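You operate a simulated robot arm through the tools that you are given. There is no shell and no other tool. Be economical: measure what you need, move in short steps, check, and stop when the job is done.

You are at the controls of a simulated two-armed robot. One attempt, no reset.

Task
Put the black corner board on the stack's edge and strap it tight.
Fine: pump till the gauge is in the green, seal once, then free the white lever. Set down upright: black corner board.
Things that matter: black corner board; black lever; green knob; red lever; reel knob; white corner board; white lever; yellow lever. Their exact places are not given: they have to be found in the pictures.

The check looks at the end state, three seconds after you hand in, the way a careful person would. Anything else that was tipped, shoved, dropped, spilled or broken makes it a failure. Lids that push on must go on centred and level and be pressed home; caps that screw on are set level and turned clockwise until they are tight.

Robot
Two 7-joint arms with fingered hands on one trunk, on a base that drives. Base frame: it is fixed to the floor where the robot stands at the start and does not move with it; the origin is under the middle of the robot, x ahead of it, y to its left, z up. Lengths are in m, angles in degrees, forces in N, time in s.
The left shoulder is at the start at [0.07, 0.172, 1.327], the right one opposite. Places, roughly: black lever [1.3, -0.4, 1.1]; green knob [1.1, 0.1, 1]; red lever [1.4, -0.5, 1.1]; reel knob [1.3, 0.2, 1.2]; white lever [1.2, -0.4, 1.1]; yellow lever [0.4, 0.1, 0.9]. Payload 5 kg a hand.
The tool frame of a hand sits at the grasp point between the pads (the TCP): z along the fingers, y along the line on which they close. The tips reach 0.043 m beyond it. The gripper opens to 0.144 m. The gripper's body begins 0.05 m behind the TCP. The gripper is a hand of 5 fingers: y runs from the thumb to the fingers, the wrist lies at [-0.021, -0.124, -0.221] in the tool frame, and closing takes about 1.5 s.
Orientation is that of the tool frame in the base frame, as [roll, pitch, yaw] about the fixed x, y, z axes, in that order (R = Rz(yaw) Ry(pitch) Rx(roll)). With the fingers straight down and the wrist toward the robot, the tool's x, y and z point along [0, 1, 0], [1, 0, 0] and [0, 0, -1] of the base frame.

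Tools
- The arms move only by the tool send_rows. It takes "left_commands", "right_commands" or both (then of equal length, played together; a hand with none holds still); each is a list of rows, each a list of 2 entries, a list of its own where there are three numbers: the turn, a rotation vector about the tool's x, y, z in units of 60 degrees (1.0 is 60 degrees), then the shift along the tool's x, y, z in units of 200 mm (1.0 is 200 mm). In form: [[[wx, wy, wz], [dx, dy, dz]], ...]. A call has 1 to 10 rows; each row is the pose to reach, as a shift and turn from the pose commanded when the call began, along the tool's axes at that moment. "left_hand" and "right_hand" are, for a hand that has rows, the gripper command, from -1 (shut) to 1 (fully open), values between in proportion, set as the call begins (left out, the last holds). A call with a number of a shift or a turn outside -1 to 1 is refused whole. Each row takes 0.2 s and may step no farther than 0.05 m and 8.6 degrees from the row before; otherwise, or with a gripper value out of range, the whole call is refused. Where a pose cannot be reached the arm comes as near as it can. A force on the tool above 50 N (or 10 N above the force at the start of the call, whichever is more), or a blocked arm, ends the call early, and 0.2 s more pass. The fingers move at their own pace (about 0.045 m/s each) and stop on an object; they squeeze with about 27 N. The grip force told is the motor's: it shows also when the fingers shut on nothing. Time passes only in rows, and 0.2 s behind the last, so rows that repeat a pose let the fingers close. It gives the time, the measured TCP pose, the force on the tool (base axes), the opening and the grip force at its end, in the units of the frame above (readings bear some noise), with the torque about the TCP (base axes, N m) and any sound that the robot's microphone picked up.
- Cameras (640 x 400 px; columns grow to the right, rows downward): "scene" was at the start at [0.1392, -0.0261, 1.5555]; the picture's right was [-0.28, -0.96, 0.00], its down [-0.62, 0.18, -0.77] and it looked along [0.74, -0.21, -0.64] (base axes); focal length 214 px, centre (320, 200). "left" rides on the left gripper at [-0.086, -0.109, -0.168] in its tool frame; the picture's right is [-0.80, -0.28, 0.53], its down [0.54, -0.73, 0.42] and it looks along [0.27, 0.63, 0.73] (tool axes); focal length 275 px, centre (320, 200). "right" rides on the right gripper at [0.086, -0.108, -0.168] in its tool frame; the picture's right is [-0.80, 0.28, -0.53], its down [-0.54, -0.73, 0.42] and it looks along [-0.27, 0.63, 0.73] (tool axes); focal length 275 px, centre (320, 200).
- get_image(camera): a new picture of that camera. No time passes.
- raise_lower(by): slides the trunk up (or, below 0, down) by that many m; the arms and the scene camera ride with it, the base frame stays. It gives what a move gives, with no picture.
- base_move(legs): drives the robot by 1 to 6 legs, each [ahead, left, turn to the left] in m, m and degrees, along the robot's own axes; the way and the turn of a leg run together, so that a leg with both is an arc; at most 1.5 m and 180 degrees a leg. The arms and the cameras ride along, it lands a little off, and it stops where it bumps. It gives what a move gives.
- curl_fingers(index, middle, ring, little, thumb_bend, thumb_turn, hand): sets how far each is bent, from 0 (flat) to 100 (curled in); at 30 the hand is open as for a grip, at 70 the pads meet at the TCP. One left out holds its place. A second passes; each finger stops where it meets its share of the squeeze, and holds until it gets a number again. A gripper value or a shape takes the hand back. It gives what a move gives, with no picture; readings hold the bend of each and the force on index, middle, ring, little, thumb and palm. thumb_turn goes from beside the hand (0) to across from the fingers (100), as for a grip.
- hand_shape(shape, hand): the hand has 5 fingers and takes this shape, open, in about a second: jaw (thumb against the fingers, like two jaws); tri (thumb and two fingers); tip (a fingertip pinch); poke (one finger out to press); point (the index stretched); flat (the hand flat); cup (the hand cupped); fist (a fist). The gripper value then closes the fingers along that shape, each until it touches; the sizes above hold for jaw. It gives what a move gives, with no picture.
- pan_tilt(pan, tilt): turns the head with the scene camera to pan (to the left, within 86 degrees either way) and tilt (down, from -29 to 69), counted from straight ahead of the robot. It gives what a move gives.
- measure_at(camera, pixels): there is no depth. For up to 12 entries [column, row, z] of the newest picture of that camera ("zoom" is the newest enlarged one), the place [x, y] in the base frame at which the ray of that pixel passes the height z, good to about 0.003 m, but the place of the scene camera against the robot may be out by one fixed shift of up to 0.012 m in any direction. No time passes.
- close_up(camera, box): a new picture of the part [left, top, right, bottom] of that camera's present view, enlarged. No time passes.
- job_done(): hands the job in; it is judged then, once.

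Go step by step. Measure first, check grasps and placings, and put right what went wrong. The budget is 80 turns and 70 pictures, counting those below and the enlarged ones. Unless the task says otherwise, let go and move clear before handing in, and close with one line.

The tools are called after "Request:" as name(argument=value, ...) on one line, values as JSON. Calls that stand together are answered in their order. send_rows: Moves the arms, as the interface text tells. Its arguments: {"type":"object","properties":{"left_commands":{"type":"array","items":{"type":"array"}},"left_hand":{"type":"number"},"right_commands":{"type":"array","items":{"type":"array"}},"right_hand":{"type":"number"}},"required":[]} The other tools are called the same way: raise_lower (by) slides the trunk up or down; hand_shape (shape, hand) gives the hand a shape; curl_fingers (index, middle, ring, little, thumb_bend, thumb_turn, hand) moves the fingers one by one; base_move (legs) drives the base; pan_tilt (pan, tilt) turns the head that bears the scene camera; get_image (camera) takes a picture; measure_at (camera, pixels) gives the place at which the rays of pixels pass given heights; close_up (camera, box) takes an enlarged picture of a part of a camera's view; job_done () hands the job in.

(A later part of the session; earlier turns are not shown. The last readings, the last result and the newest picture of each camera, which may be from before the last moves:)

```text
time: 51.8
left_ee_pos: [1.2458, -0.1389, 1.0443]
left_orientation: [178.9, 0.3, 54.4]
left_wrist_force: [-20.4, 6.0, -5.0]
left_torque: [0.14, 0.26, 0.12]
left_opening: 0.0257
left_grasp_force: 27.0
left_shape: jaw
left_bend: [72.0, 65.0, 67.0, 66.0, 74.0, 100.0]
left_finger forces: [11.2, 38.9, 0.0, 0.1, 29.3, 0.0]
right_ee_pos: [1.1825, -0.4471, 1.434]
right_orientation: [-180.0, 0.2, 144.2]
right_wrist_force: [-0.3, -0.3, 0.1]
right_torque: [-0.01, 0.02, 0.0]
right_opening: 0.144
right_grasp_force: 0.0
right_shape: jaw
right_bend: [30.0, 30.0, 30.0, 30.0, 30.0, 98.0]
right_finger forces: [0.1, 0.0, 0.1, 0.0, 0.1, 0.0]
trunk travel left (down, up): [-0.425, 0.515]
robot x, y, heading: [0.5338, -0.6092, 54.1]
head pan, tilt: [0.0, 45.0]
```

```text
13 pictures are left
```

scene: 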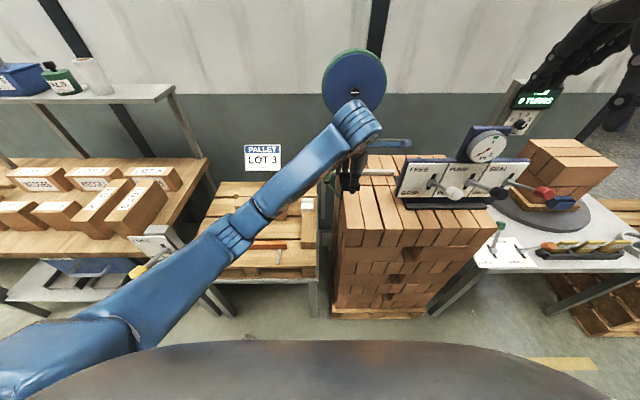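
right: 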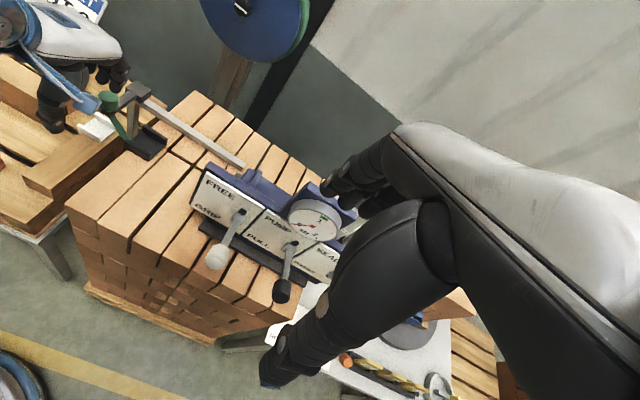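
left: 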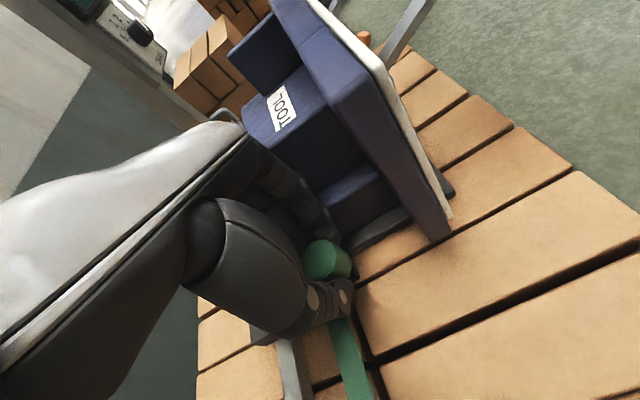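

The fingers have jammed against the tool block (20 N, u≈1.09), so the knob can only be pushed further from behind. I'll release it, lift, and come back with a fist behind it.

Request:
send_rows(left_commands=[[[0, 0, 0], [0, -0.04, 0]], [[0, 0, 0], [0, -0.04, 0]], [[0, 0, 0], [0, -0.04, 0]], [[0, 0, 0], [0, -0.04, -0.1]], [[0, 0, 0], [0, -0.04, -0.25]], [[0, 0, 0], [0, -0.2, -0.4]], [[0, 0, 0], [0, -0.4, -0.45]], [[0, 0, 0], [0, -0.5, -0.45]]], left_hand=-0.35)

Request:
hand_shape(hand="left", shape="fist")

Request:
get_image(camera="left")

```text
time: 53.6
left_ee_pos: [1.1664, -0.0833, 1.1328]
left_orientation: [178.9, 0.4, 54.3]
left_wrist_force: [-0.6, -0.1, -0.6]
left_torque: [-0.01, -0.01, 0.01]
left_opening: 0.0468
left_grasp_force: 0.0
left_shape: jaw
left_bend: [74.0, 53.0, 50.0, 47.0, 74.0, 100.0]
left_finger forces: [0.0, 0.0, 0.0, 0.0, 0.0, 0.1]
right_ee_pos: [1.1854, -0.4498, 1.4338]
right_orientation: [179.9, 0.0, 143.9]
right_wrist_force: [-0.1, 0.3, 0.4]
right_torque: [0.06, 0.0, 0.0]
right_opening: 0.1437
right_grasp_force: 0.1
right_shape: jaw
right_bend: [30.0, 30.0, 30.0, 30.0, 30.0, 98.0]
right_finger forces: [0.1, 0.0, 0.0, 0.0, 0.1, 0.0]
trunk travel left (down, up): [-0.425, 0.515]
robot x, y, heading: [0.5353, -0.615, 53.8]
head pan, tilt: [0.0, 45.0]
```

```text
time: 54.5
left_ee_pos: [1.1659, -0.0822, 1.132]
left_orientation: [179.0, 0.3, 54.3]
left_wrist_force: [0.5, -0.7, -0.1]
left_torque: [0.01, -0.04, 0.01]
left_opening: 0.0
left_grasp_force: 0.0
left_shape: fist
left_bend: [100.0, 100.0, 100.0, 100.0, 85.0, 85.0]
left_finger forces: [0.0, 0.0, 0.0, 0.0, 0.0, 0.0]
right_ee_pos: [1.1837, -0.4496, 1.4336]
right_orientation: [180.0, 0.0, 144.0]
right_wrist_force: [0.3, 0.8, -0.7]
right_torque: [0.03, 0.03, 0.0]
right_opening: 0.1441
right_grasp_force: 0.1
right_shape: jaw
right_bend: [30.0, 30.0, 30.0, 30.0, 30.0, 98.0]
right_finger forces: [0.0, 0.1, 0.1, 0.0, 0.0, 0.0]
trunk travel left (down, up): [-0.425, 0.515]
robot x, y, heading: [0.5356, -0.6114, 54.1]
head pan, tilt: [0.0, 45.0]
```

```text
12 pictures are left
```

left: 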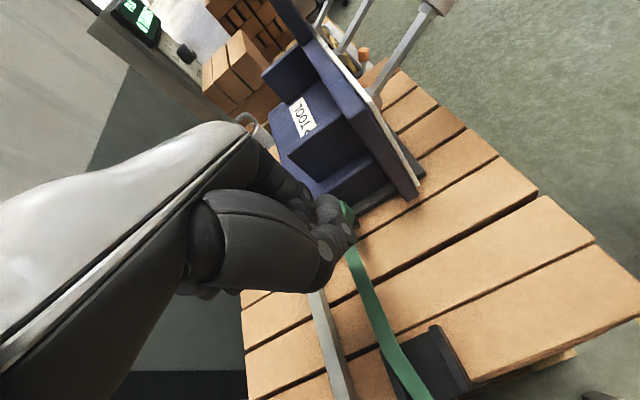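

The strap runs neatly through the board's channel and the carriage has stayed put. I'll close the hand in jaw shape and push the knob from behind until it stops.

Request:
hand_shape(hand="left", shape="jaw")

Request:
send_rows(left_commands=[[[0, 0, 0], [0, -0.05, 0]], [[0, 0, 0], [0, -0.1, 0]], [[0, 0, 0], [0, -0.1, 0]], [[0, 0, 0], [0, -0.1, 0]], [[0, 0, 0], [0, -0.1, 0]], [[0, 0, 0], [0, -0.1, 0]], [[0, 0, 0], [0, -0.1, 0.1]], [[0, 0, 0], [0, -0.1, 0.25]], [[0, 0, 0], [0, -0.1, 0.4]], [[0, 0, 0], [0, -0.1, 0.435]]], left_hand=-1)

Request:
send_rows(left_commands=[[[0, 0, 0], [0, 0.15, 0]], [[0, 0, 0], [0, 0.25, 0]], [[0, 0, 0], [0, 0.32, 0]], [[0, 0, 0], [0, 0.38, 0]], [[0, 0, 0], [0, 0.42, 0]], [[0, 0, 0], [0, 0.46, 0]], [[0, 0, 0], [0, 0.5, 0]]])

```text
time: 55.4
left_ee_pos: [1.1661, -0.0831, 1.1317]
left_orientation: [178.9, 0.3, 54.3]
left_wrist_force: [-0.9, -0.1, -0.3]
left_torque: [0.0, -0.01, 0.0]
left_opening: 0.1438
left_grasp_force: 0.0
left_shape: jaw
left_bend: [30.0, 30.0, 30.0, 30.0, 30.0, 97.0]
left_finger forces: [0.1, 0.0, 0.1, 0.0, 0.1, 0.0]
right_ee_pos: [1.1848, -0.4496, 1.4331]
right_orientation: [-180.0, 0.0, 144.0]
right_wrist_force: [-0.2, 0.0, -0.6]
right_torque: [-0.03, -0.06, 0.02]
right_opening: 0.1437
right_grasp_force: 0.1
right_shape: jaw
right_bend: [30.0, 30.0, 30.0, 30.0, 30.0, 98.0]
right_finger forces: [0.0, 0.0, 0.1, 0.0, 0.1, 0.0]
trunk travel left (down, up): [-0.425, 0.515]
robot x, y, heading: [0.5341, -0.6067, 54.1]
head pan, tilt: [0.0, 45.0]
```

```text
time: 57.6
left_ee_pos: [1.1504, -0.0725, 1.0424]
left_orientation: [178.9, 0.3, 54.3]
left_wrist_force: [0.1, -0.1, 0.1]
left_torque: [0.03, 0.02, -0.01]
left_opening: 0.0
left_grasp_force: 27.1
left_shape: jaw
left_bend: [70.0, 70.0, 70.0, 70.0, 59.0, 100.0]
left_finger forces: [0.0, 0.1, 0.0, 0.0, 0.0, 0.0]
right_ee_pos: [1.1854, -0.4487, 1.4331]
right_orientation: [-180.0, 0.1, 144.0]
right_wrist_force: [0.4, 1.0, -0.7]
right_torque: [-0.01, 0.0, 0.0]
right_opening: 0.144
right_grasp_force: 0.0
right_shape: jaw
right_bend: [30.0, 30.0, 30.0, 30.0, 30.0, 98.0]
right_finger forces: [0.0, 0.0, 0.1, 0.0, 0.0, 0.0]
trunk travel left (down, up): [-0.425, 0.515]
robot x, y, heading: [0.5351, -0.6114, 54.1]
head pan, tilt: [0.0, 45.0]
```

```text
time: 59.1
left_ee_pos: [1.2194, -0.1148, 1.0478]
left_orientation: [179.4, 0.2, 55.0]
left_wrist_force: [-24.9, 15.7, 15.8]
left_torque: [0.02, 0.16, -0.08]
left_opening: 0.0
left_grasp_force: 27.0
left_shape: jaw
left_bend: [70.0, 70.0, 70.0, 70.0, 59.0, 100.0]
left_finger forces: [24.6, 12.2, 0.0, 0.1, 0.0, 0.0]
right_ee_pos: [1.1797, -0.4441, 1.4333]
right_orientation: [180.0, 0.0, 144.5]
right_wrist_force: [0.6, -0.9, 0.2]
right_torque: [0.06, 0.08, 0.0]
right_opening: 0.1437
right_grasp_force: 0.0
right_shape: jaw
right_bend: [30.0, 30.0, 30.0, 30.0, 30.0, 98.0]
right_finger forces: [0.0, 0.1, 0.1, 0.0, 0.1, 0.0]
trunk travel left (down, up): [-0.425, 0.515]
robot x, y, heading: [0.5348, -0.6084, 54.5]
head pan, tilt: [0.0, 45.0]
stopped in row 7 (left hand): the force on the tool passed its limit (the readings are from after the stop); the commanded pose is now the measured one
```

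The push reached 50 N without moving the carriage, so it is at its end stop. I'll retract the left hand upward and locate the lever knobs.

Request:
send_rows(left_commands=[[[0, 0, 0], [0, -0.1, -0.05]], [[0, 0, 0], [0, -0.2, -0.25]], [[0, 0, 0], [0, -0.3, -0.45]], [[0, 0, 0], [0, -0.45, -0.6]], [[0, 0, 0], [0, -0.65, -0.7]], [[0, 0, 0], [0, -0.85, -0.75]], [[0, 0, 0], [0, -1.0, -0.75]]])

Request:
get_image(camera="scene")

Request:
get_image(camera="right")

```text
time: 60.7
left_ee_pos: [1.0587, 0.0011, 1.1931]
left_orientation: [179.3, 0.4, 54.8]
left_wrist_force: [-0.3, 0.1, 0.4]
left_torque: [-0.02, -0.01, 0.01]
left_opening: 0.0
left_grasp_force: 27.2
left_shape: jaw
left_bend: [70.0, 70.0, 70.0, 70.0, 59.0, 100.0]
left_finger forces: [0.1, 0.0, 0.1, 0.0, 0.0, 0.1]
right_ee_pos: [1.1827, -0.4448, 1.4331]
right_orientation: [-180.0, 0.1, 144.3]
right_wrist_force: [0.1, 0.5, -0.4]
right_torque: [-0.01, -0.02, -0.05]
right_opening: 0.1441
right_grasp_force: 0.0
right_shape: jaw
right_bend: [30.0, 30.0, 30.0, 30.0, 30.0, 98.0]
right_finger forces: [0.1, 0.0, 0.1, 0.0, 0.0, 0.0]
trunk travel left (down, up): [-0.425, 0.515]
robot x, y, heading: [0.5349, -0.6083, 54.1]
head pan, tilt: [0.0, 45.0]
```

```text
11 pictures are left
```

scene: 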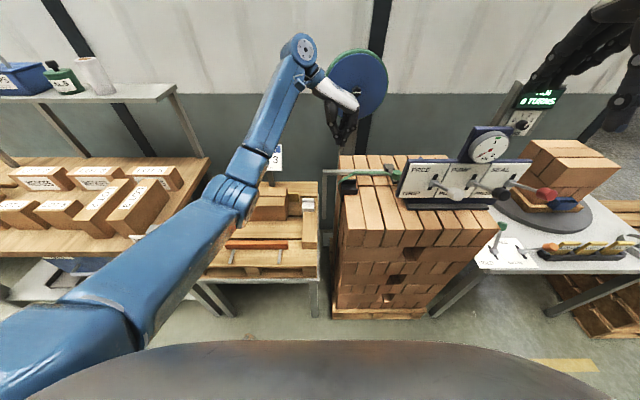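

```text
10 pictures are left
```

right: 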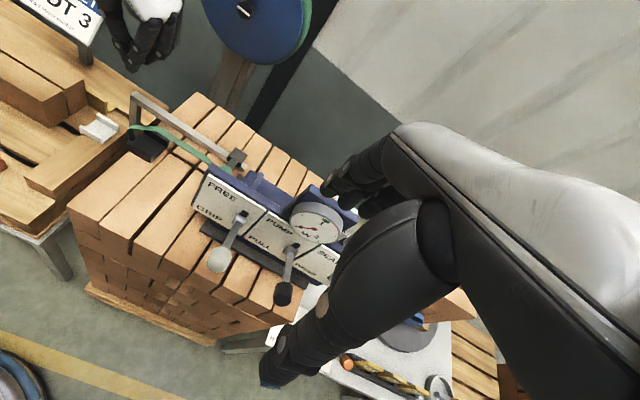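

Request:
measure_at(camera="right", pixels=[[219, 260, 1.1], [219, 260, 1.05], [283, 295, 1.1], [283, 295, 1.05], [242, 215, 1.1], [293, 248, 1.1]])

Request:
measure_at(camera="scene", pixels=[[454.3, 193.7, 1.1], [454.3, 193.7, 1.05], [500, 194, 1.1], [500, 194, 1.05], [545, 194, 1.1], [545, 194, 1.05], [431, 182, 1.1], [469, 182, 1.1]])

Request:
close_up(camera="scene", box=[380, 110, 580, 230])

```text
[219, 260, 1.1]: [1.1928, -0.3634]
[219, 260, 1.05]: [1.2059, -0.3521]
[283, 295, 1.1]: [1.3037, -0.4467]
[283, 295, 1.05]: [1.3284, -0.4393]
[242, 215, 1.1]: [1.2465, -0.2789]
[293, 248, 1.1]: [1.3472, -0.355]
```

```text
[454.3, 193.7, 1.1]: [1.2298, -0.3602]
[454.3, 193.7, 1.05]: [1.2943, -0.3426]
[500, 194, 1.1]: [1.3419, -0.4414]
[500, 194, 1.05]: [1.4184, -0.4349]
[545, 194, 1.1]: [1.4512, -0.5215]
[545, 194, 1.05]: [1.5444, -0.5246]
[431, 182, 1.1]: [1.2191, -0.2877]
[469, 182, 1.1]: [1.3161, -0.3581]
```

```text
3.20 times, centred on (480, 170) of scene
```

zoom: 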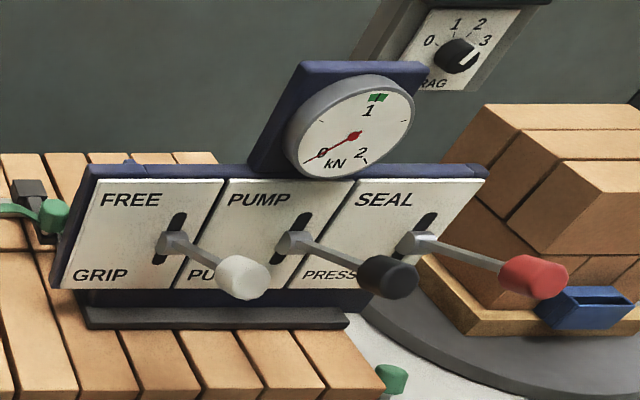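

Triangulated positions: white knob ≈(1.185, -0.373, 1.13), black ≈(1.289, -0.453, 1.13), red ≈(1.394, -0.531, 1.13), with hubs at z≈1.066. The levers are all up, so white is at FREE. I'll turn the right hand so it grips the knobs along u.

Request:
send_rows(right_commands=[[[0, 0, -0.14], [0, 0, 0]], [[0, 0, -0.28], [0, 0, 0]], [[0, 0, -0.42], [0, 0, 0]], [[0, 0, -0.56], [0, 0, 0]], [[0, 0, -0.7], [0, 0, 0]], [[0, 0, -0.84], [0, 0, 0]], [[0, 0, -0.98], [0, 0, 0]], [[0, 0, -0.98], [0, 0, 0]]], right_hand=0.4)

Request:
send_rows(right_commands=[[[0, 0, -0.13], [0, 0, 0]], [[0, 0, -0.26], [0, 0, 0]], [[0, 0, -0.39], [0, 0, 0]], [[0, 0, -0.52], [0, 0, 0]], [[0, 0, -0.52], [0, 0, 0]]])

```text
time: 62.5
left_ee_pos: [1.0605, 0.0003, 1.1918]
left_orientation: [179.3, 0.4, 54.9]
left_wrist_force: [0.6, 0.2, -0.2]
left_torque: [-0.03, 0.03, -0.01]
left_opening: 0.0
left_grasp_force: 26.6
left_shape: jaw
left_bend: [70.0, 70.0, 70.0, 70.0, 59.0, 100.0]
left_finger forces: [0.1, 0.0, 0.0, 0.1, 0.0, 0.0]
right_ee_pos: [1.0903, -0.4392, 1.4439]
right_orientation: [-180.0, -0.2, -157.0]
right_wrist_force: [0.0, -0.5, -0.1]
right_torque: [-0.03, 0.04, 0.01]
right_opening: 0.1011
right_grasp_force: 0.0
right_shape: jaw
right_bend: [27.0, 37.0, 35.0, 35.0, 59.0, 99.0]
right_finger forces: [0.1, 0.0, 0.0, 0.1, 0.0, 0.0]
right hand out of reach, approached as far as the arm can: row 5, 6, 7, 8
trunk travel left (down, up): [-0.425, 0.515]
robot x, y, heading: [0.5372, -0.6121, 54.1]
head pan, tilt: [0.0, 45.0]
```

```text
time: 63.7
left_ee_pos: [1.0588, -0.0022, 1.1921]
left_orientation: [179.4, 0.2, 54.9]
left_wrist_force: [-0.5, 0.2, -0.1]
left_torque: [0.01, 0.02, 0.0]
left_opening: 0.0
left_grasp_force: 27.1
left_shape: jaw
left_bend: [70.0, 70.0, 70.0, 70.0, 59.0, 100.0]
left_finger forces: [0.0, 0.0, 0.1, 0.0, 0.0, 0.0]
right_ee_pos: [0.9637, -0.4623, 1.4572]
right_orientation: [179.9, 0.1, -125.7]
right_wrist_force: [-0.1, 0.9, 0.6]
right_torque: [0.02, 0.03, 0.03]
right_opening: 0.1007
right_grasp_force: 0.1
right_shape: jaw
right_bend: [27.0, 37.0, 35.0, 35.0, 59.0, 99.0]
right_finger forces: [0.1, 0.0, 0.0, 0.1, 0.0, 0.0]
right hand out of reach, approached as far as the arm can: row 1, 2, 3, 4, 5
trunk travel left (down, up): [-0.425, 0.515]
robot x, y, heading: [0.534, -0.6123, 54.3]
head pan, tilt: [0.0, 45.0]
```

The orientation was reached, but the position fell short because the arm is stretched. Driving to the right would put all three levers in comfortable reach, so I'll check the side table's clearance first.

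Request:
measure_at(camera="scene", pixels=[[476, 268, 0.78], [622, 268, 0.78], [432, 316, 0.0], [335, 318, 0.0], [552, 315, 0.0], [455, 362, 0.0], [600, 362, 0.0]])

```text
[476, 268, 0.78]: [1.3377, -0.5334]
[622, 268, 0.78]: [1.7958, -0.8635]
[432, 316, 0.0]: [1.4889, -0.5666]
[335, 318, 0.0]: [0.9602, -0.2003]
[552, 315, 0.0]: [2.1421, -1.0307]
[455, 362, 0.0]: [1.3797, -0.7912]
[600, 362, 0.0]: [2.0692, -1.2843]
```

Table and stack fronts are both at v≈0.355, so a sideways shift is clear. I'll raise the left hand first and then drive 0.28 m to the right.

Request:
send_rows(left_commands=[[[0, 0, 0], [0, -0.05, -0.2]], [[0, 0, 0], [0, -0.1, -0.4]], [[0, 0, 0], [-0.1, -0.2, -0.6]], [[0, 0, 0], [-0.2, -0.3, -0.8]], [[0, 0, 0], [-0.3, -0.4, -0.98]], [[0, 0, 0], [-0.4, -0.5, -0.98]]])

Request:
base_move(legs=[[0, -0.28, 0]])

```text
time: 65.1
left_ee_pos: [0.9262, -0.0076, 1.386]
left_orientation: [179.3, 0.2, 54.9]
left_wrist_force: [-0.9, 0.2, 0.5]
left_torque: [0.02, -0.02, 0.01]
left_opening: 0.0
left_grasp_force: 27.3
left_shape: jaw
left_bend: [70.0, 70.0, 70.0, 70.0, 59.0, 100.0]
left_finger forces: [0.0, 0.0, 0.0, 0.0, 0.0, 0.0]
right_ee_pos: [0.9636, -0.4604, 1.4582]
right_orientation: [180.0, 0.0, -125.8]
right_wrist_force: [0.1, -0.1, -0.5]
right_torque: [-0.02, 0.01, -0.02]
right_opening: 0.1013
right_grasp_force: 0.0
right_shape: jaw
right_bend: [27.0, 37.0, 35.0, 35.0, 59.0, 99.0]
right_finger forces: [0.1, 0.1, 0.1, 0.1, 0.0, 0.0]
trunk travel left (down, up): [-0.425, 0.515]
robot x, y, heading: [0.535, -0.6104, 54.4]
head pan, tilt: [0.0, 45.0]
```

```text
time: 67.1
left_ee_pos: [1.1507, -0.167, 1.3851]
left_orientation: [179.2, 0.3, 55.5]
left_wrist_force: [-0.3, 0.3, -0.8]
left_torque: [0.01, -0.01, 0.02]
left_opening: 0.0
left_grasp_force: 27.2
left_shape: jaw
left_bend: [70.0, 70.0, 70.0, 70.0, 59.0, 100.0]
left_finger forces: [0.0, 0.0, 0.0, 0.0, 0.0, 0.1]
right_ee_pos: [1.1907, -0.6202, 1.4575]
right_orientation: [179.9, 0.1, -125.2]
right_wrist_force: [-1.0, 0.0, 0.4]
right_torque: [-0.02, -0.01, 0.03]
right_opening: 0.1011
right_grasp_force: 0.0
right_shape: jaw
right_bend: [27.0, 37.0, 35.0, 35.0, 59.0, 99.0]
right_finger forces: [0.0, 0.0, 0.0, 0.0, 0.0, 0.0]
trunk travel left (down, up): [-0.425, 0.515]
robot x, y, heading: [0.7641, -0.7747, 54.6]
head pan, tilt: [0.0, 45.0]
```

Request:
send_rows(right_commands=[[[0, 0, 0], [0, 0.05, 0.05]], [[0, 0, 0], [0, 0.15, 0.2]], [[0, 0, 0], [-0.05, 0.3, 0.35]], [[0, 0, 0], [-0.1, 0.45, 0.5]], [[0, 0, 0], [-0.2, 0.6, 0.65]], [[0, 0, 0], [-0.35, 0.75, 0.75]], [[0, 0, 0], [-0.5, 0.75, 0.85]], [[0, 0, 0], [-0.6, 0.75, 0.95]]])

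```text
time: 68.9
left_ee_pos: [1.1526, -0.1681, 1.3859]
left_orientation: [179.3, 0.3, 55.3]
left_wrist_force: [-0.2, -0.2, -0.1]
left_torque: [0.0, 0.01, 0.01]
left_opening: 0.0
left_grasp_force: 27.2
left_shape: jaw
left_bend: [70.0, 70.0, 70.0, 70.0, 59.0, 100.0]
left_finger forces: [0.1, 0.0, 0.0, 0.0, 0.0, 0.0]
right_ee_pos: [1.089, -0.4748, 1.3052]
right_orientation: [-179.9, -0.1, -125.5]
right_wrist_force: [0.9, 0.1, 0.2]
right_torque: [-0.01, -0.01, -0.02]
right_opening: 0.101
right_grasp_force: 0.0
right_shape: jaw
right_bend: [27.0, 37.0, 35.0, 35.0, 59.0, 99.0]
right_finger forces: [0.1, 0.1, 0.0, 0.0, 0.0, 0.1]
right hand out of reach, approached as far as the arm can: row 6, 7, 8
trunk travel left (down, up): [-0.425, 0.515]
robot x, y, heading: [0.7646, -0.7754, 54.8]
head pan, tilt: [0.0, 45.0]
```

That orientation is at the arm's limit. A better grip is fingers pointing forward with the thumb below and fingers above the knob, which lets me drive each lever both down and up. I'll turn the hand back first.

Request:
send_rows(right_commands=[[[0, 0, 0.14], [0.05, -0.1, -0.05]], [[0, 0, 0.28], [0.1, -0.2, -0.1]], [[0, 0, 0.42], [0.15, -0.3, -0.15]], [[0, 0, 0.56], [0.2, -0.4, -0.2]], [[0, 0, 0.7], [0.3, -0.4, -0.2]], [[0, 0, 0.84], [0.4, -0.4, -0.2]], [[0, 0, 0.98], [0.5, -0.4, -0.2]], [[0, 0, 0.98], [0.5, -0.4, -0.2]]])

Request:
send_rows(right_commands=[[[0, 0, 0.13], [0, 0, 0]], [[0, 0, 0.26], [0, 0, 0]], [[0, 0, 0.39], [0, 0, 0]], [[0, 0, 0.52], [0, 0, 0]], [[0, 0, 0.52], [0, 0, 0]]])

```text
time: 70.7
left_ee_pos: [1.1534, -0.1675, 1.3858]
left_orientation: [179.3, 0.4, 55.2]
left_wrist_force: [0.2, -0.1, -0.4]
left_torque: [0.02, 0.01, 0.0]
left_opening: 0.0
left_grasp_force: 27.3
left_shape: jaw
left_bend: [70.0, 70.0, 70.0, 70.0, 59.0, 100.0]
left_finger forces: [0.0, 0.0, 0.1, 0.0, 0.0, 0.0]
right_ee_pos: [1.1167, -0.5748, 1.389]
right_orientation: [-179.9, 0.0, 175.8]
right_wrist_force: [0.3, 0.0, 0.0]
right_torque: [-0.03, 0.01, 0.01]
right_opening: 0.1007
right_grasp_force: 0.1
right_shape: jaw
right_bend: [27.0, 37.0, 35.0, 35.0, 59.0, 99.0]
right_finger forces: [0.0, 0.1, 0.0, 0.1, 0.1, 0.0]
right hand out of reach, approached as far as the arm can: row 5, 6, 7, 8
trunk travel left (down, up): [-0.425, 0.515]
robot x, y, heading: [0.7618, -0.7755, 54.7]
head pan, tilt: [0.0, 45.0]
```

```text
time: 71.9
left_ee_pos: [1.1523, -0.1682, 1.3854]
left_orientation: [179.4, 0.4, 55.2]
left_wrist_force: [0.9, 1.2, -0.8]
left_torque: [0.0, 0.02, -0.04]
left_opening: 0.0
left_grasp_force: 27.2
left_shape: jaw
left_bend: [70.0, 70.0, 70.0, 70.0, 59.0, 100.0]
left_finger forces: [0.1, 0.1, 0.0, 0.0, 0.1, 0.1]
right_ee_pos: [1.1159, -0.5705, 1.3985]
right_orientation: [-179.8, 0.1, 144.5]
right_wrist_force: [0.7, 0.1, -0.1]
right_torque: [-0.01, -0.01, 0.0]
right_opening: 0.1008
right_grasp_force: 0.1
right_shape: jaw
right_bend: [27.0, 37.0, 35.0, 35.0, 59.0, 99.0]
right_finger forces: [0.0, 0.0, 0.1, 0.1, 0.0, 0.0]
right hand out of reach, approached as far as the arm can: row 1, 2, 3, 4, 5
trunk travel left (down, up): [-0.425, 0.515]
robot x, y, heading: [0.7623, -0.777, 55.0]
head pan, tilt: [0.0, 45.0]
```

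Request:
send_rows(right_commands=[[[-0.14, 0, 0], [0.03, 0.1, 0.1]], [[-0.28, 0, 0], [0.06, 0.2, 0.2]], [[-0.42, 0, 0], [0.1, 0.3, 0.3]], [[-0.56, 0, 0], [0.15, 0.35, 0.45]], [[-0.7, 0, 0], [0.2, 0.4, 0.6]], [[-0.84, 0, 0], [0.25, 0.4, 0.75]], [[-0.98, 0, 0], [0.3, 0.4, 0.9]], [[-0.98, 0, 0], [0.3, 0.4, 0.9]]], right_hand=-0.1)

Request:
send_rows(right_commands=[[[-0.13, 0, 0], [0, 0, 0]], [[-0.26, 0, 0], [0, 0, 0]], [[-0.39, 0, 0], [0, 0, 0]], [[-0.52, 0, 0], [0, 0, 0]], [[-0.52, 0, 0], [0, 0, 0]]])

```text
time: 73.9
left_ee_pos: [1.1486, -0.1639, 1.3852]
left_orientation: [179.1, 0.3, 55.5]
left_wrist_force: [-0.4, 1.1, -0.3]
left_torque: [-0.1, -0.04, -0.01]
left_opening: 0.0
left_grasp_force: 27.3
left_shape: jaw
left_bend: [70.0, 70.0, 70.0, 70.0, 59.0, 100.0]
left_finger forces: [0.0, 0.0, 0.0, 0.0, 0.0, 0.1]
right_ee_pos: [1.127, -0.3331, 1.1944]
right_orientation: [121.3, -5.0, 139.1]
right_wrist_force: [-1.4, 0.7, 0.1]
right_torque: [-0.05, -0.04, -0.07]
right_opening: 0.065
right_grasp_force: 0.0
right_shape: jaw
right_bend: [74.0, 47.0, 44.0, 42.0, 72.0, 100.0]
right_finger forces: [0.0, 0.0, 0.1, 0.0, 0.1, 0.1]
right hand out of reach, approached as far as the arm can: row 1, 2, 3, 4, 5, 6, 7, 8
trunk travel left (down, up): [-0.425, 0.515]
robot x, y, heading: [0.7633, -0.772, 54.5]
head pan, tilt: [0.0, 45.0]
stopped in row 8 (right hand): the arm was blocked; the commanded pose is now the measured one
```

```text
time: 74.8
left_ee_pos: [1.1502, -0.1677, 1.3853]
left_orientation: [179.3, 0.3, 55.3]
left_wrist_force: [-0.3, -0.6, 0.3]
left_torque: [0.02, -0.04, 0.02]
left_opening: 0.0
left_grasp_force: 27.2
left_shape: jaw
left_bend: [70.0, 70.0, 70.0, 70.0, 59.0, 100.0]
left_finger forces: [0.0, 0.1, 0.0, 0.1, 0.1, 0.0]
right_ee_pos: [1.149, -0.3077, 1.2199]
right_orientation: [113.0, -7.2, 134.2]
right_wrist_force: [-1.6, -1.0, 0.3]
right_torque: [-0.02, -0.01, 0.0]
right_opening: 0.0649
right_grasp_force: 0.0
right_shape: jaw
right_bend: [74.0, 47.0, 44.0, 42.0, 72.0, 100.0]
right_finger forces: [0.0, 0.0, 0.0, 0.1, 0.0, 0.0]
right hand out of reach, approached as far as the arm can: row 1, 2, 3, 4
trunk travel left (down, up): [-0.425, 0.515]
robot x, y, heading: [0.7635, -0.7749, 54.6]
head pan, tilt: [0.0, 45.0]
stopped in row 4 (right hand): the arm was blocked; the commanded pose is now the measured one
```

The hand is too close to the body for this pose. I'll back the robot 0.22 m away from the station so the arm can stretch forward.

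Request:
base_move(legs=[[-0.22, 0, 0]])

Request:
send_rows(right_commands=[[[-0.1, 0, 0], [0, 0, 0]], [[-0.2, 0, 0.05], [0, 0, 0]], [[-0.3, 0, 0.1], [0, 0, 0]], [[-0.38, 0, 0.12], [0, 0, 0]], [[-0.38, 0, 0.12], [0, 0, 0]]])

```text
time: 76.5
left_ee_pos: [1.0204, -0.3505, 1.3853]
left_orientation: [179.3, 0.4, 55.6]
left_wrist_force: [0.8, -0.2, -0.4]
left_torque: [-0.04, 0.07, 0.02]
left_opening: 0.0
left_grasp_force: 27.0
left_shape: jaw
left_bend: [70.0, 70.0, 70.0, 70.0, 59.0, 100.0]
left_finger forces: [0.0, 0.0, 0.0, 0.0, 0.0, 0.1]
right_ee_pos: [1.0188, -0.4895, 1.2195]
right_orientation: [113.0, -7.3, 134.6]
right_wrist_force: [-1.1, -0.4, -0.3]
right_torque: [-0.06, 0.01, 0.0]
right_opening: 0.0646
right_grasp_force: 0.1
right_shape: jaw
right_bend: [74.0, 47.0, 44.0, 42.0, 72.0, 100.0]
right_finger forces: [0.0, 0.0, 0.1, 0.0, 0.0, 0.0]
trunk travel left (down, up): [-0.425, 0.515]
robot x, y, heading: [0.6319, -0.962, 55.0]
head pan, tilt: [0.0, 45.0]
```

```text
time: 77.3
left_ee_pos: [1.0183, -0.3497, 1.3862]
left_orientation: [179.3, 0.3, 55.6]
left_wrist_force: [-0.6, -0.5, 0.4]
left_torque: [0.02, 0.04, -0.02]
left_opening: 0.0
left_grasp_force: 26.6
left_shape: jaw
left_bend: [70.0, 70.0, 70.0, 70.0, 59.0, 100.0]
left_finger forces: [0.0, 0.0, 0.0, 0.0, 0.0, 0.0]
right_ee_pos: [1.0458, -0.472, 1.2436]
right_orientation: [109.2, -13.7, 126.5]
right_wrist_force: [0.3, 0.3, 0.1]
right_torque: [-0.01, -0.01, 0.02]
right_opening: 0.0649
right_grasp_force: 0.0
right_shape: jaw
right_bend: [74.0, 47.0, 44.0, 42.0, 72.0, 100.0]
right_finger forces: [0.0, 0.0, 0.0, 0.1, 0.0, 0.0]
right hand out of reach, approached as far as the arm can: row 1, 2, 3, 4
trunk travel left (down, up): [-0.425, 0.515]
robot x, y, heading: [0.6333, -0.9582, 55.1]
head pan, tilt: [0.0, 45.0]
stopped in row 4 (right hand): the arm was blocked; the commanded pose is now the measured one
```

The right hand works better out to its own side, so I'll shift the base 0.13 m left and then level the hand toward the white lever.

Request:
base_move(legs=[[0, 0.13, 0]])

Request:
send_rows(right_commands=[[[0.01, 0.03, -0.05], [-0.16, -0.08, 0.06]], [[0.02, 0.06, -0.1], [-0.33, -0.16, 0.12]], [[0.025, 0.09, -0.14], [-0.5, -0.22, 0.18]], [[0.03, 0.12, -0.19], [-0.66, -0.26, 0.25]], [[0.04, 0.15, -0.24], [-0.8, -0.29, 0.32]], [[0.05, 0.19, -0.3], [-0.88, -0.3, 0.38]], [[0.05, 0.19, -0.3], [-0.88, -0.3, 0.38]]])

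```text
time: 78.6
left_ee_pos: [0.9147, -0.2764, 1.3852]
left_orientation: [179.4, 0.5, 55.6]
left_wrist_force: [-0.5, 0.2, -0.3]
left_torque: [0.04, 0.06, -0.01]
left_opening: 0.0001
left_grasp_force: 27.2
left_shape: jaw
left_bend: [70.0, 70.0, 70.0, 70.0, 59.0, 100.0]
left_finger forces: [0.0, 0.1, 0.0, 0.0, 0.0, 0.0]
right_ee_pos: [0.9401, -0.3974, 1.2446]
right_orientation: [109.2, -13.8, 126.5]
right_wrist_force: [0.7, 0.1, 0.4]
right_torque: [0.0, 0.03, 0.01]
right_opening: 0.065
right_grasp_force: 0.2
right_shape: jaw
right_bend: [74.0, 47.0, 44.0, 42.0, 72.0, 100.0]
right_finger forces: [0.0, 0.0, 0.0, 0.0, 0.0, 0.0]
trunk travel left (down, up): [-0.425, 0.515]
robot x, y, heading: [0.526, -0.8857, 55.3]
head pan, tilt: [0.0, 45.0]
```

```text
time: 80.2
left_ee_pos: [0.9092, -0.2731, 1.3853]
left_orientation: [179.1, 0.4, 55.8]
left_wrist_force: [-0.9, 0.9, -0.3]
left_torque: [-0.07, -0.06, 0.03]
left_opening: 0.0
left_grasp_force: 26.8
left_shape: jaw
left_bend: [70.0, 70.0, 70.0, 70.0, 59.0, 100.0]
left_finger forces: [0.0, 0.0, 0.0, 0.0, 0.0, 0.1]
right_ee_pos: [0.9565, -0.3792, 1.2306]
right_orientation: [113.9, -0.9, 140.6]
right_wrist_force: [-0.7, 1.2, -0.3]
right_torque: [0.0, -0.02, -0.09]
right_opening: 0.0649
right_grasp_force: 0.0
right_shape: jaw
right_bend: [74.0, 47.0, 44.0, 42.0, 72.0, 100.0]
right_finger forces: [0.1, 0.0, 0.1, 0.0, 0.1, 0.1]
right hand out of reach, approached as far as the arm can: row 1, 2, 3, 4, 5, 6, 7
trunk travel left (down, up): [-0.425, 0.515]
robot x, y, heading: [0.5286, -0.8841, 55.2]
head pan, tilt: [0.0, 45.0]
```

The right arm is cramped in this pose, whereas the left hand holds "fingers down, closing along u" easily. So I'll use the left hand on the levers. First I'll turn the right hand back and stow it to the right.

Request:
send_rows(right_commands=[[[0.13, 0, 0], [-0.1, 0.1, 0]], [[0.26, 0, 0], [-0.2, 0.2, 0]], [[0.39, 0, 0], [-0.3, 0.3, 0]], [[0.52, 0, 0], [-0.4, 0.4, 0]], [[0.65, 0, 0], [-0.5, 0.5, 0]], [[0.78, 0, 0], [-0.65, 0.6, 0]], [[0.9, 0, 0], [-0.8, 0.7, 0]], [[0.98, 0, 0], [-0.98, 0.8, 0]], [[0.98, 0, 0], [-0.98, 0.8, 0]]])

Request:
send_rows(right_commands=[[[0, 0, 0], [-0.2, 0, 0]], [[0, 0, 0], [-0.4, 0, 0]], [[0, 0, 0], [-0.6, 0, 0]], [[0, 0, 0], [-0.8, 0, 0]], [[0, 0, 0], [-1.0, 0, 0]], [[0, 0, 0], [-1.0, 0, 0]]])

```text
time: 82.2
left_ee_pos: [0.9132, -0.2758, 1.3844]
left_orientation: [179.2, 0.3, 55.6]
left_wrist_force: [-0.3, -0.2, -0.2]
left_torque: [0.01, 0.0, -0.03]
left_opening: 0.0
left_grasp_force: 26.8
left_shape: jaw
left_bend: [70.0, 70.0, 70.0, 70.0, 59.0, 100.0]
left_finger forces: [0.1, 0.0, 0.0, 0.1, 0.0, 0.0]
right_ee_pos: [1.1512, -0.4641, 1.3734]
right_orientation: [172.7, -1.0, 140.3]
right_wrist_force: [0.5, 0.1, 1.0]
right_torque: [0.04, -0.07, -0.01]
right_opening: 0.065
right_grasp_force: 0.1
right_shape: jaw
right_bend: [74.0, 47.0, 44.0, 42.0, 72.0, 100.0]
right_finger forces: [0.0, 0.1, 0.1, 0.1, 0.0, 0.0]
trunk travel left (down, up): [-0.425, 0.515]
robot x, y, heading: [0.5299, -0.8876, 55.2]
head pan, tilt: [0.0, 45.0]
```

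```text
time: 83.6
left_ee_pos: [0.9126, -0.275, 1.3862]
left_orientation: [179.2, 0.5, 55.6]
left_wrist_force: [0.0, 0.8, 0.8]
left_torque: [-0.02, -0.01, 0.0]
left_opening: 0.0
left_grasp_force: 26.7
left_shape: jaw
left_bend: [70.0, 70.0, 70.0, 70.0, 59.0, 100.0]
left_finger forces: [0.0, 0.0, 0.1, 0.0, 0.0, 0.0]
right_ee_pos: [1.3068, -0.5905, 1.3707]
right_orientation: [172.8, -0.9, 140.4]
right_wrist_force: [-0.9, 0.0, -0.2]
right_torque: [-0.05, -0.02, -0.02]
right_opening: 0.065
right_grasp_force: 0.0
right_shape: jaw
right_bend: [74.0, 47.0, 44.0, 42.0, 72.0, 100.0]
right_finger forces: [0.0, 0.0, 0.0, 0.1, 0.0, 0.0]
trunk travel left (down, up): [-0.425, 0.515]
robot x, y, heading: [0.5302, -0.8864, 55.1]
head pan, tilt: [0.0, 45.0]
```

Request:
base_move(legs=[[0, -0.16, 0]])

Request:
send_rows(left_commands=[[[0, 0, 0], [0.05, 0.15, 0.15]], [[0, 0, 0], [0.1, 0.25, 0.35]], [[0, 0, 0], [0.15, 0.35, 0.5]], [[0, 0, 0], [0.2, 0.4, 0.5]], [[0, 0, 0], [0.2, 0.4, 0.5]]], left_hand=0.1)

Request:
get_image(camera="left")

```text
time: 85.0
left_ee_pos: [1.0415, -0.3648, 1.3851]
left_orientation: [179.1, 0.4, 55.9]
left_wrist_force: [-1.1, 0.5, 0.4]
left_torque: [-0.04, -0.06, -0.03]
left_opening: 0.0001
left_grasp_force: 27.3
left_shape: jaw
left_bend: [70.0, 70.0, 70.0, 70.0, 59.0, 100.0]
left_finger forces: [0.0, 0.0, 0.1, 0.0, 0.0, 0.1]
right_ee_pos: [1.4374, -0.68, 1.3717]
right_orientation: [172.7, -0.9, 140.5]
right_wrist_force: [-1.4, 0.5, -0.3]
right_torque: [-0.06, -0.03, 0.01]
right_opening: 0.0652
right_grasp_force: 0.1
right_shape: jaw
right_bend: [74.0, 47.0, 44.0, 42.0, 72.0, 100.0]
right_finger forces: [0.0, 0.1, 0.0, 0.0, 0.0, 0.0]
trunk travel left (down, up): [-0.425, 0.515]
robot x, y, heading: [0.6607, -0.9793, 55.3]
head pan, tilt: [0.0, 45.0]
```

```text
time: 86.2
left_ee_pos: [1.1314, -0.3779, 1.286]
left_orientation: [179.4, 0.5, 55.8]
left_wrist_force: [0.4, -0.5, 1.5]
left_torque: [-0.01, -0.02, -0.01]
left_opening: 0.0788
left_grasp_force: 0.0
left_shape: jaw
left_bend: [74.0, 43.0, 40.0, 40.0, 68.0, 100.0]
left_finger forces: [0.0, 0.0, 0.0, 0.0, 0.1, 0.0]
right_ee_pos: [1.4369, -0.6805, 1.3719]
right_orientation: [172.8, -1.0, 140.6]
right_wrist_force: [0.0, -0.1, 0.8]
right_torque: [-0.02, -0.01, -0.01]
right_opening: 0.0648
right_grasp_force: 0.1
right_shape: jaw
right_bend: [74.0, 47.0, 44.0, 42.0, 72.0, 100.0]
right_finger forces: [0.0, 0.1, 0.0, 0.0, 0.0, 0.1]
trunk travel left (down, up): [-0.425, 0.515]
robot x, y, heading: [0.6601, -0.9742, 55.2]
head pan, tilt: [0.0, 45.0]
```

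```text
8 pictures are left
```

left: 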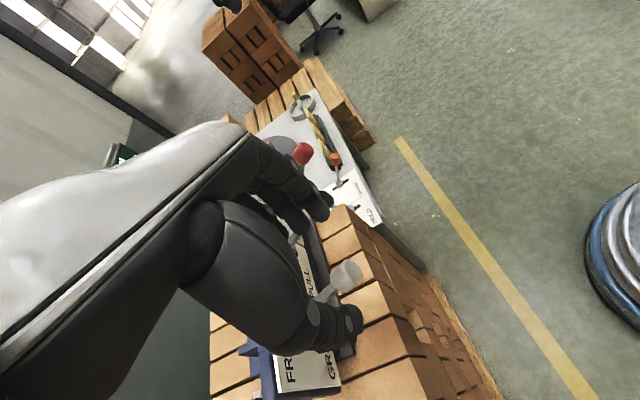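

Request:
measure_at(camera="left", pixels=[[346, 274, 1.13], [346, 274, 1.14], [303, 153, 1.13], [325, 290, 1.1]])

```text
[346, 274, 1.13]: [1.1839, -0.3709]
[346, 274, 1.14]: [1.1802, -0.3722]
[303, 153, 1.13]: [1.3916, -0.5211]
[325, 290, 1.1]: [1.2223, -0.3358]
```

White is confirmed at (1.184, -0.371, 1.13). I'll open wider, centre over it, go down and grip it near the fingertips.

Request:
send_rows(left_commands=[[[0, 0, 0], [0.05, 0.07, 0]], [[0, 0, 0], [0.11, 0.14, 0]], [[0, 0, 0], [0.16, 0.2, 0]], [[0, 0, 0], [0.16, 0.2, 0.2]], [[0, 0, 0], [0.16, 0.2, 0.4]], [[0, 0, 0], [0.16, 0.2, 0.6]], [[0, 0, 0], [0.16, 0.2, 0.68]], [[0, 0, 0], [0.16, 0.2, 0.68]]], left_hand=0.4)

Request:
send_rows(left_commands=[[[0, 0, 0], [0, 0, 0]], [[0, 0, 0], [0, 0, 0]], [[0, 0, 0], [0, 0, 0]], [[0, 0, 0], [0, 0, 0]], [[0, 0, 0], [0, 0, 0]], [[0, 0, 0], [0, 0, 0]], [[0, 0, 0], [0, 0, 0]]], left_hand=-1)

```text
time: 88.0
left_ee_pos: [1.1854, -0.3768, 1.1498]
left_orientation: [179.3, 0.4, 55.9]
left_wrist_force: [-0.6, 0.9, -0.4]
left_torque: [0.02, -0.02, 0.01]
left_opening: 0.1006
left_grasp_force: 0.0
left_shape: jaw
left_bend: [27.0, 37.0, 35.0, 35.0, 60.0, 99.0]
left_finger forces: [0.0, 0.1, 0.0, 0.1, 0.0, 0.0]
right_ee_pos: [1.4389, -0.6803, 1.37]
right_orientation: [172.8, -1.1, 140.5]
right_wrist_force: [-0.1, 0.1, -0.5]
right_torque: [0.03, 0.01, 0.01]
right_opening: 0.0652
right_grasp_force: 0.1
right_shape: jaw
right_bend: [74.0, 47.0, 44.0, 42.0, 72.0, 100.0]
right_finger forces: [0.0, 0.0, 0.0, 0.0, 0.1, 0.0]
trunk travel left (down, up): [-0.425, 0.515]
robot x, y, heading: [0.6619, -0.9772, 55.0]
head pan, tilt: [0.0, 45.0]
```

```text
time: 89.7
left_ee_pos: [1.184, -0.3765, 1.1488]
left_orientation: [179.4, 0.5, 55.9]
left_wrist_force: [-4.0, 0.0, -3.6]
left_torque: [0.02, 0.11, -0.06]
left_opening: 0.0266
left_grasp_force: 26.8
left_shape: jaw
left_bend: [72.0, 61.0, 67.0, 66.0, 75.0, 100.0]
left_finger forces: [11.6, 7.3, 0.1, 0.1, 23.7, 0.0]
right_ee_pos: [1.4391, -0.6793, 1.37]
right_orientation: [172.8, -1.1, 140.5]
right_wrist_force: [0.0, -0.1, 0.6]
right_torque: [-0.01, -0.02, 0.0]
right_opening: 0.065
right_grasp_force: 0.0
right_shape: jaw
right_bend: [74.0, 47.0, 44.0, 42.0, 72.0, 100.0]
right_finger forces: [0.1, 0.1, 0.0, 0.0, 0.0, 0.0]
trunk travel left (down, up): [-0.425, 0.515]
robot x, y, heading: [0.6614, -0.9784, 55.3]
head pan, tilt: [0.0, 45.0]
```

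The white knob is gripped. I'll swing it down along its arc toward GRIP.

Request:
send_rows(left_commands=[[[0, 0, 0], [-0.035, 0, 0.08]], [[0, 0, 0], [-0.06, 0, 0.16]], [[0, 0, 0], [-0.075, 0, 0.24]], [[0, 0, 0], [-0.083, 0, 0.32]], [[0, 0, 0], [-0.078, 0, 0.4]], [[0, 0, 0], [-0.06, 0, 0.48]], [[0, 0, 0], [-0.04, 0, 0.55]], [[0, 0, 0], [-0.01, 0, 0.62]]])

```text
time: 91.5
left_ee_pos: [1.1832, -0.3791, 1.0251]
left_orientation: [179.3, 0.4, 55.8]
left_wrist_force: [-11.6, 0.8, -3.2]
left_torque: [-0.04, -0.07, 0.08]
left_opening: 0.0233
left_grasp_force: 26.8
left_shape: jaw
left_bend: [73.0, 73.0, 67.0, 66.0, 80.0, 100.0]
left_finger forces: [0.1, 0.1, 0.0, 0.1, 10.9, 0.0]
right_ee_pos: [1.438, -0.6794, 1.3707]
right_orientation: [172.7, -1.0, 140.5]
right_wrist_force: [-0.7, 0.4, -0.4]
right_torque: [-0.02, 0.01, 0.03]
right_opening: 0.0646
right_grasp_force: 0.0
right_shape: jaw
right_bend: [74.0, 47.0, 44.0, 42.0, 72.0, 100.0]
right_finger forces: [0.1, 0.0, 0.1, 0.1, 0.0, 0.0]
trunk travel left (down, up): [-0.425, 0.515]
robot x, y, heading: [0.6588, -0.9788, 55.0]
head pan, tilt: [0.0, 45.0]
```

The grip slipped at the end, so I'll look at where the lever is.

Request:
pan_tilt(pan=0, tilt=35)

Request:
close_up(camera="scene", box=[230, 110, 450, 250])

```text
time: 92.2
left_ee_pos: [1.1842, -0.3798, 1.0264]
left_orientation: [179.3, 0.5, 55.8]
left_wrist_force: [-12.0, 1.6, -5.3]
left_torque: [-0.04, -0.1, 0.06]
left_opening: 0.0232
left_grasp_force: 26.8
left_shape: jaw
left_bend: [73.0, 73.0, 67.0, 66.0, 80.0, 100.0]
left_finger forces: [0.0, 0.1, 0.0, 0.0, 11.5, 0.1]
right_ee_pos: [1.4371, -0.6806, 1.3705]
right_orientation: [172.7, -1.0, 140.5]
right_wrist_force: [-0.2, -0.9, -0.2]
right_torque: [0.01, -0.01, -0.01]
right_opening: 0.0649
right_grasp_force: 0.0
right_shape: jaw
right_bend: [74.0, 47.0, 44.0, 42.0, 72.0, 100.0]
right_finger forces: [0.0, 0.1, 0.0, 0.1, 0.0, 0.0]
trunk travel left (down, up): [-0.425, 0.515]
robot x, y, heading: [0.6645, -0.9796, 55.3]
head pan, tilt: [0.0, 35.0]
```

```text
2.86 times, centred on (340, 180) of scene
```

zoom: 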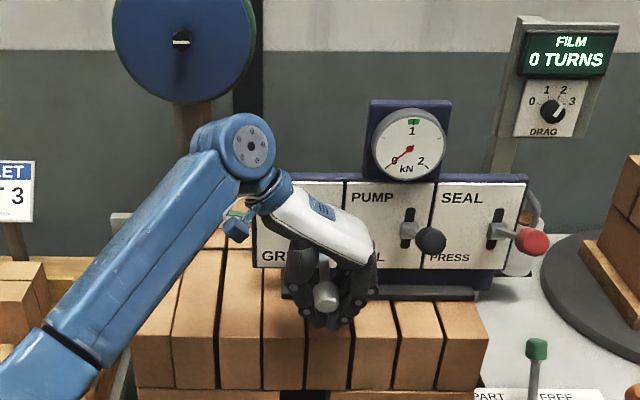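

The white knob (zoom 326,295) is down. I'll open, rise, close the hand above it and press to make sure it is fully at GRIP.

Request:
send_rows(left_commands=[[[0, 0, 0], [0, 0, 0]], [[0, 0, 0], [0, 0, 0]], [[0, 0, 0], [0, 0, 0]], [[0, 0, 0], [0, 0, 0]], [[0, 0, 0], [0, 0, -0.05]], [[0, 0, 0], [0, 0, -0.2]], [[0, 0, 0], [0, 0, -0.35]], [[0, 0, 0], [0, 0, -0.45]]], left_hand=0.4)

Request:
send_rows(left_commands=[[[0, 0, 0], [0, 0, 0]], [[0, 0, 0], [0, 0, 0]], [[0, 0, 0], [0, 0, 0]], [[0, 0, 0], [0, 0, 0]], [[0, 0, 0], [0, 0, 0]], [[0, 0, 0], [0, 0, 0.1]], [[0, 0, 0], [0, 0, 0.15]], [[0, 0, 0], [0, 0, 0.2]], [[0, 0, 0], [0, 0, 0.25]], [[0, 0, 0], [0, 0, 0.3]]], left_hand=-1)

```text
time: 94.0
left_ee_pos: [1.1819, -0.3794, 1.1158]
left_orientation: [179.2, 0.3, 55.8]
left_wrist_force: [-0.6, -0.1, -0.4]
left_torque: [0.0, 0.04, -0.01]
left_opening: 0.1007
left_grasp_force: 0.0
left_shape: jaw
left_bend: [27.0, 37.0, 35.0, 35.0, 60.0, 99.0]
left_finger forces: [0.1, 0.1, 0.0, 0.0, 0.1, 0.0]
right_ee_pos: [1.4388, -0.6804, 1.3702]
right_orientation: [172.7, -1.1, 140.5]
right_wrist_force: [0.4, 0.3, -0.1]
right_torque: [0.02, -0.04, -0.02]
right_opening: 0.0648
right_grasp_force: 0.1
right_shape: jaw
right_bend: [74.0, 47.0, 44.0, 42.0, 72.0, 100.0]
right_finger forces: [0.1, 0.0, 0.0, 0.0, 0.0, 0.0]
trunk travel left (down, up): [-0.425, 0.515]
robot x, y, heading: [0.6615, -0.9749, 55.2]
head pan, tilt: [0.0, 35.0]
```

```text
time: 96.0
left_ee_pos: [1.1839, -0.3805, 1.0813]
left_orientation: [178.5, -0.5, 55.6]
left_wrist_force: [-13.9, -8.7, 31.0]
left_torque: [-0.07, 0.65, 0.13]
left_opening: 0.0002
left_grasp_force: 27.5
left_shape: jaw
left_bend: [70.0, 70.0, 70.0, 70.0, 60.0, 100.0]
left_finger forces: [0.1, 12.7, 0.0, 0.0, 52.0, 0.0]
right_ee_pos: [1.4349, -0.6807, 1.3707]
right_orientation: [172.7, -1.1, 140.5]
right_wrist_force: [0.0, 0.5, -1.4]
right_torque: [-0.07, 0.03, 0.05]
right_opening: 0.0649
right_grasp_force: 0.0
right_shape: jaw
right_bend: [74.0, 47.0, 44.0, 42.0, 72.0, 100.0]
right_finger forces: [0.0, 0.1, 0.1, 0.0, 0.0, 0.0]
trunk travel left (down, up): [-0.425, 0.515]
robot x, y, heading: [0.6588, -0.9783, 55.3]
head pan, tilt: [0.0, 35.0]
stopped in row 10 (left hand): the force on the tool passed its limit (the readings are from after the stop); the commanded pose is now the measured one
```

White is firmly at GRIP: 50 N on the knob with no movement. Next I'll move over the black pump lever and give a stroke.

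Request:
send_rows(left_commands=[[[0, 0, 0], [0, 0, -0.24]], [[0, 0, 0], [0, 0, -0.48]], [[0, 0, 0], [0, 0.05, -0.7]], [[0, 0, 0], [0, 0.25, -0.75]], [[0, 0, 0], [0.01, 0.45, -0.75]], [[0, 0, 0], [0.02, 0.655, -0.75]], [[0, 0, 0], [0.02, 0.655, -0.75]]])

Request:
send_rows(left_commands=[[[0, 0, 0], [0, 0, 0.15]], [[0, 0, 0], [-0.02, 0, 0.25]], [[0, 0, 0], [-0.04, 0, 0.35]], [[0, 0, 0], [-0.06, 0, 0.45]], [[0, 0, 0], [-0.06, 0, 0.55]], [[0, 0, 0], [-0.04, 0, 0.65]], [[0, 0, 0], [-0.02, 0, 0.72]], [[0, 0, 0], [-0.01, 0, 0.78]]])

Request:
close_up(camera="scene", box=[270, 130, 430, 240])

```text
time: 97.6
left_ee_pos: [1.2929, -0.4468, 1.2271]
left_orientation: [178.8, -0.2, 55.9]
left_wrist_force: [0.1, -0.9, 0.0]
left_torque: [0.01, 0.01, -0.01]
left_opening: 0.0
left_grasp_force: 27.3
left_shape: jaw
left_bend: [70.0, 70.0, 70.0, 70.0, 60.0, 100.0]
left_finger forces: [0.0, 0.1, 0.0, 0.0, 0.0, 0.0]
right_ee_pos: [1.4385, -0.6802, 1.3701]
right_orientation: [172.8, -1.0, 140.5]
right_wrist_force: [-0.4, 0.9, -0.3]
right_torque: [0.0, -0.04, -0.01]
right_opening: 0.0648
right_grasp_force: 0.1
right_shape: jaw
right_bend: [74.0, 47.0, 44.0, 42.0, 72.0, 100.0]
right_finger forces: [0.0, 0.0, 0.1, 0.0, 0.1, 0.1]
trunk travel left (down, up): [-0.425, 0.515]
robot x, y, heading: [0.6578, -0.9755, 55.2]
head pan, tilt: [0.0, 35.0]
```

```text
time: 99.4
left_ee_pos: [1.2905, -0.4537, 1.0815]
left_orientation: [178.3, -0.9, 55.8]
left_wrist_force: [-12.5, 0.9, 47.7]
left_torque: [0.55, 0.49, 0.13]
left_opening: 0.0
left_grasp_force: 26.9
left_shape: jaw
left_bend: [70.0, 70.0, 70.0, 70.0, 62.0, 100.0]
left_finger forces: [0.1, 0.0, 0.0, 0.0, 75.2, 0.1]
right_ee_pos: [1.4314, -0.6843, 1.3768]
right_orientation: [172.4, -0.9, 140.7]
right_wrist_force: [-1.7, -1.6, 0.5]
right_torque: [0.0, -0.05, -0.02]
right_opening: 0.0648
right_grasp_force: 0.0
right_shape: jaw
right_bend: [74.0, 47.0, 44.0, 42.0, 72.0, 100.0]
right_finger forces: [0.0, 0.0, 0.0, 0.1, 0.1, 0.1]
trunk travel left (down, up): [-0.425, 0.515]
robot x, y, heading: [0.6565, -0.9787, 55.2]
head pan, tilt: [0.0, 35.0]
```

```text
3.64 times, centred on (350, 185) of scene
```

zoom: 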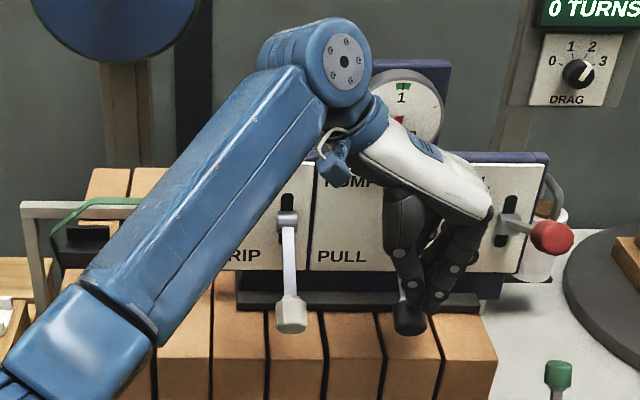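

White sits at GRIP and black is fully down (48 N). I'll lift off, step aside and read the gauge.

Request:
send_rows(left_commands=[[[0, 0, 0], [0, 0, -0.24]], [[0, 0, 0], [0, 0, -0.48]], [[0, 0, 0], [0, 0, -0.72]], [[0, 0, 0], [-0.1, -0.2, -0.75]], [[0, 0, 0], [-0.2, -0.4, -0.75]], [[0, 0, 0], [-0.3, -0.6, -0.75]], [[0, 0, 0], [-0.4, -0.8, -0.75]], [[0, 0, 0], [-0.4, -0.9, -0.75]]])

Request:
close_up(camera="scene", box=[300, 120, 440, 230])

```text
time: 101.2
left_ee_pos: [1.0996, -0.4159, 1.2187]
left_orientation: [178.7, -0.2, 55.7]
left_wrist_force: [0.0, -1.0, -0.3]
left_torque: [0.01, 0.0, 0.0]
left_opening: 0.0004
left_grasp_force: 27.0
left_shape: jaw
left_bend: [70.0, 70.0, 70.0, 70.0, 62.0, 100.0]
left_finger forces: [0.0, 0.0, 0.0, 0.1, 0.0, 0.0]
right_ee_pos: [1.437, -0.6799, 1.3704]
right_orientation: [172.8, -1.0, 140.6]
right_wrist_force: [0.1, 0.0, -0.3]
right_torque: [-0.03, -0.05, -0.01]
right_opening: 0.065
right_grasp_force: 0.0
right_shape: jaw
right_bend: [74.0, 47.0, 44.0, 42.0, 72.0, 100.0]
right_finger forces: [0.1, 0.0, 0.1, 0.0, 0.0, 0.1]
trunk travel left (down, up): [-0.425, 0.515]
robot x, y, heading: [0.6629, -0.9788, 55.3]
head pan, tilt: [0.0, 35.0]
```

```text
3.64 times, centred on (370, 175) of scene
```

zoom: 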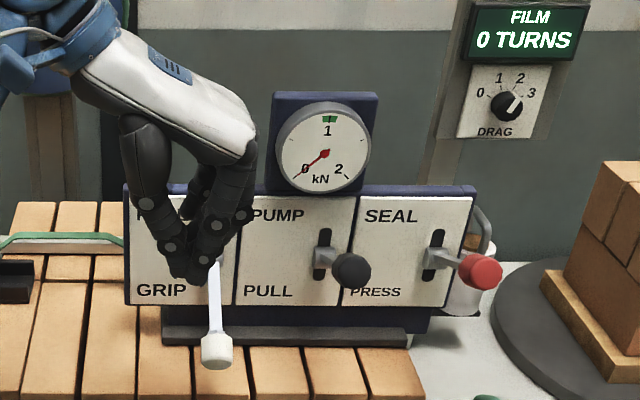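

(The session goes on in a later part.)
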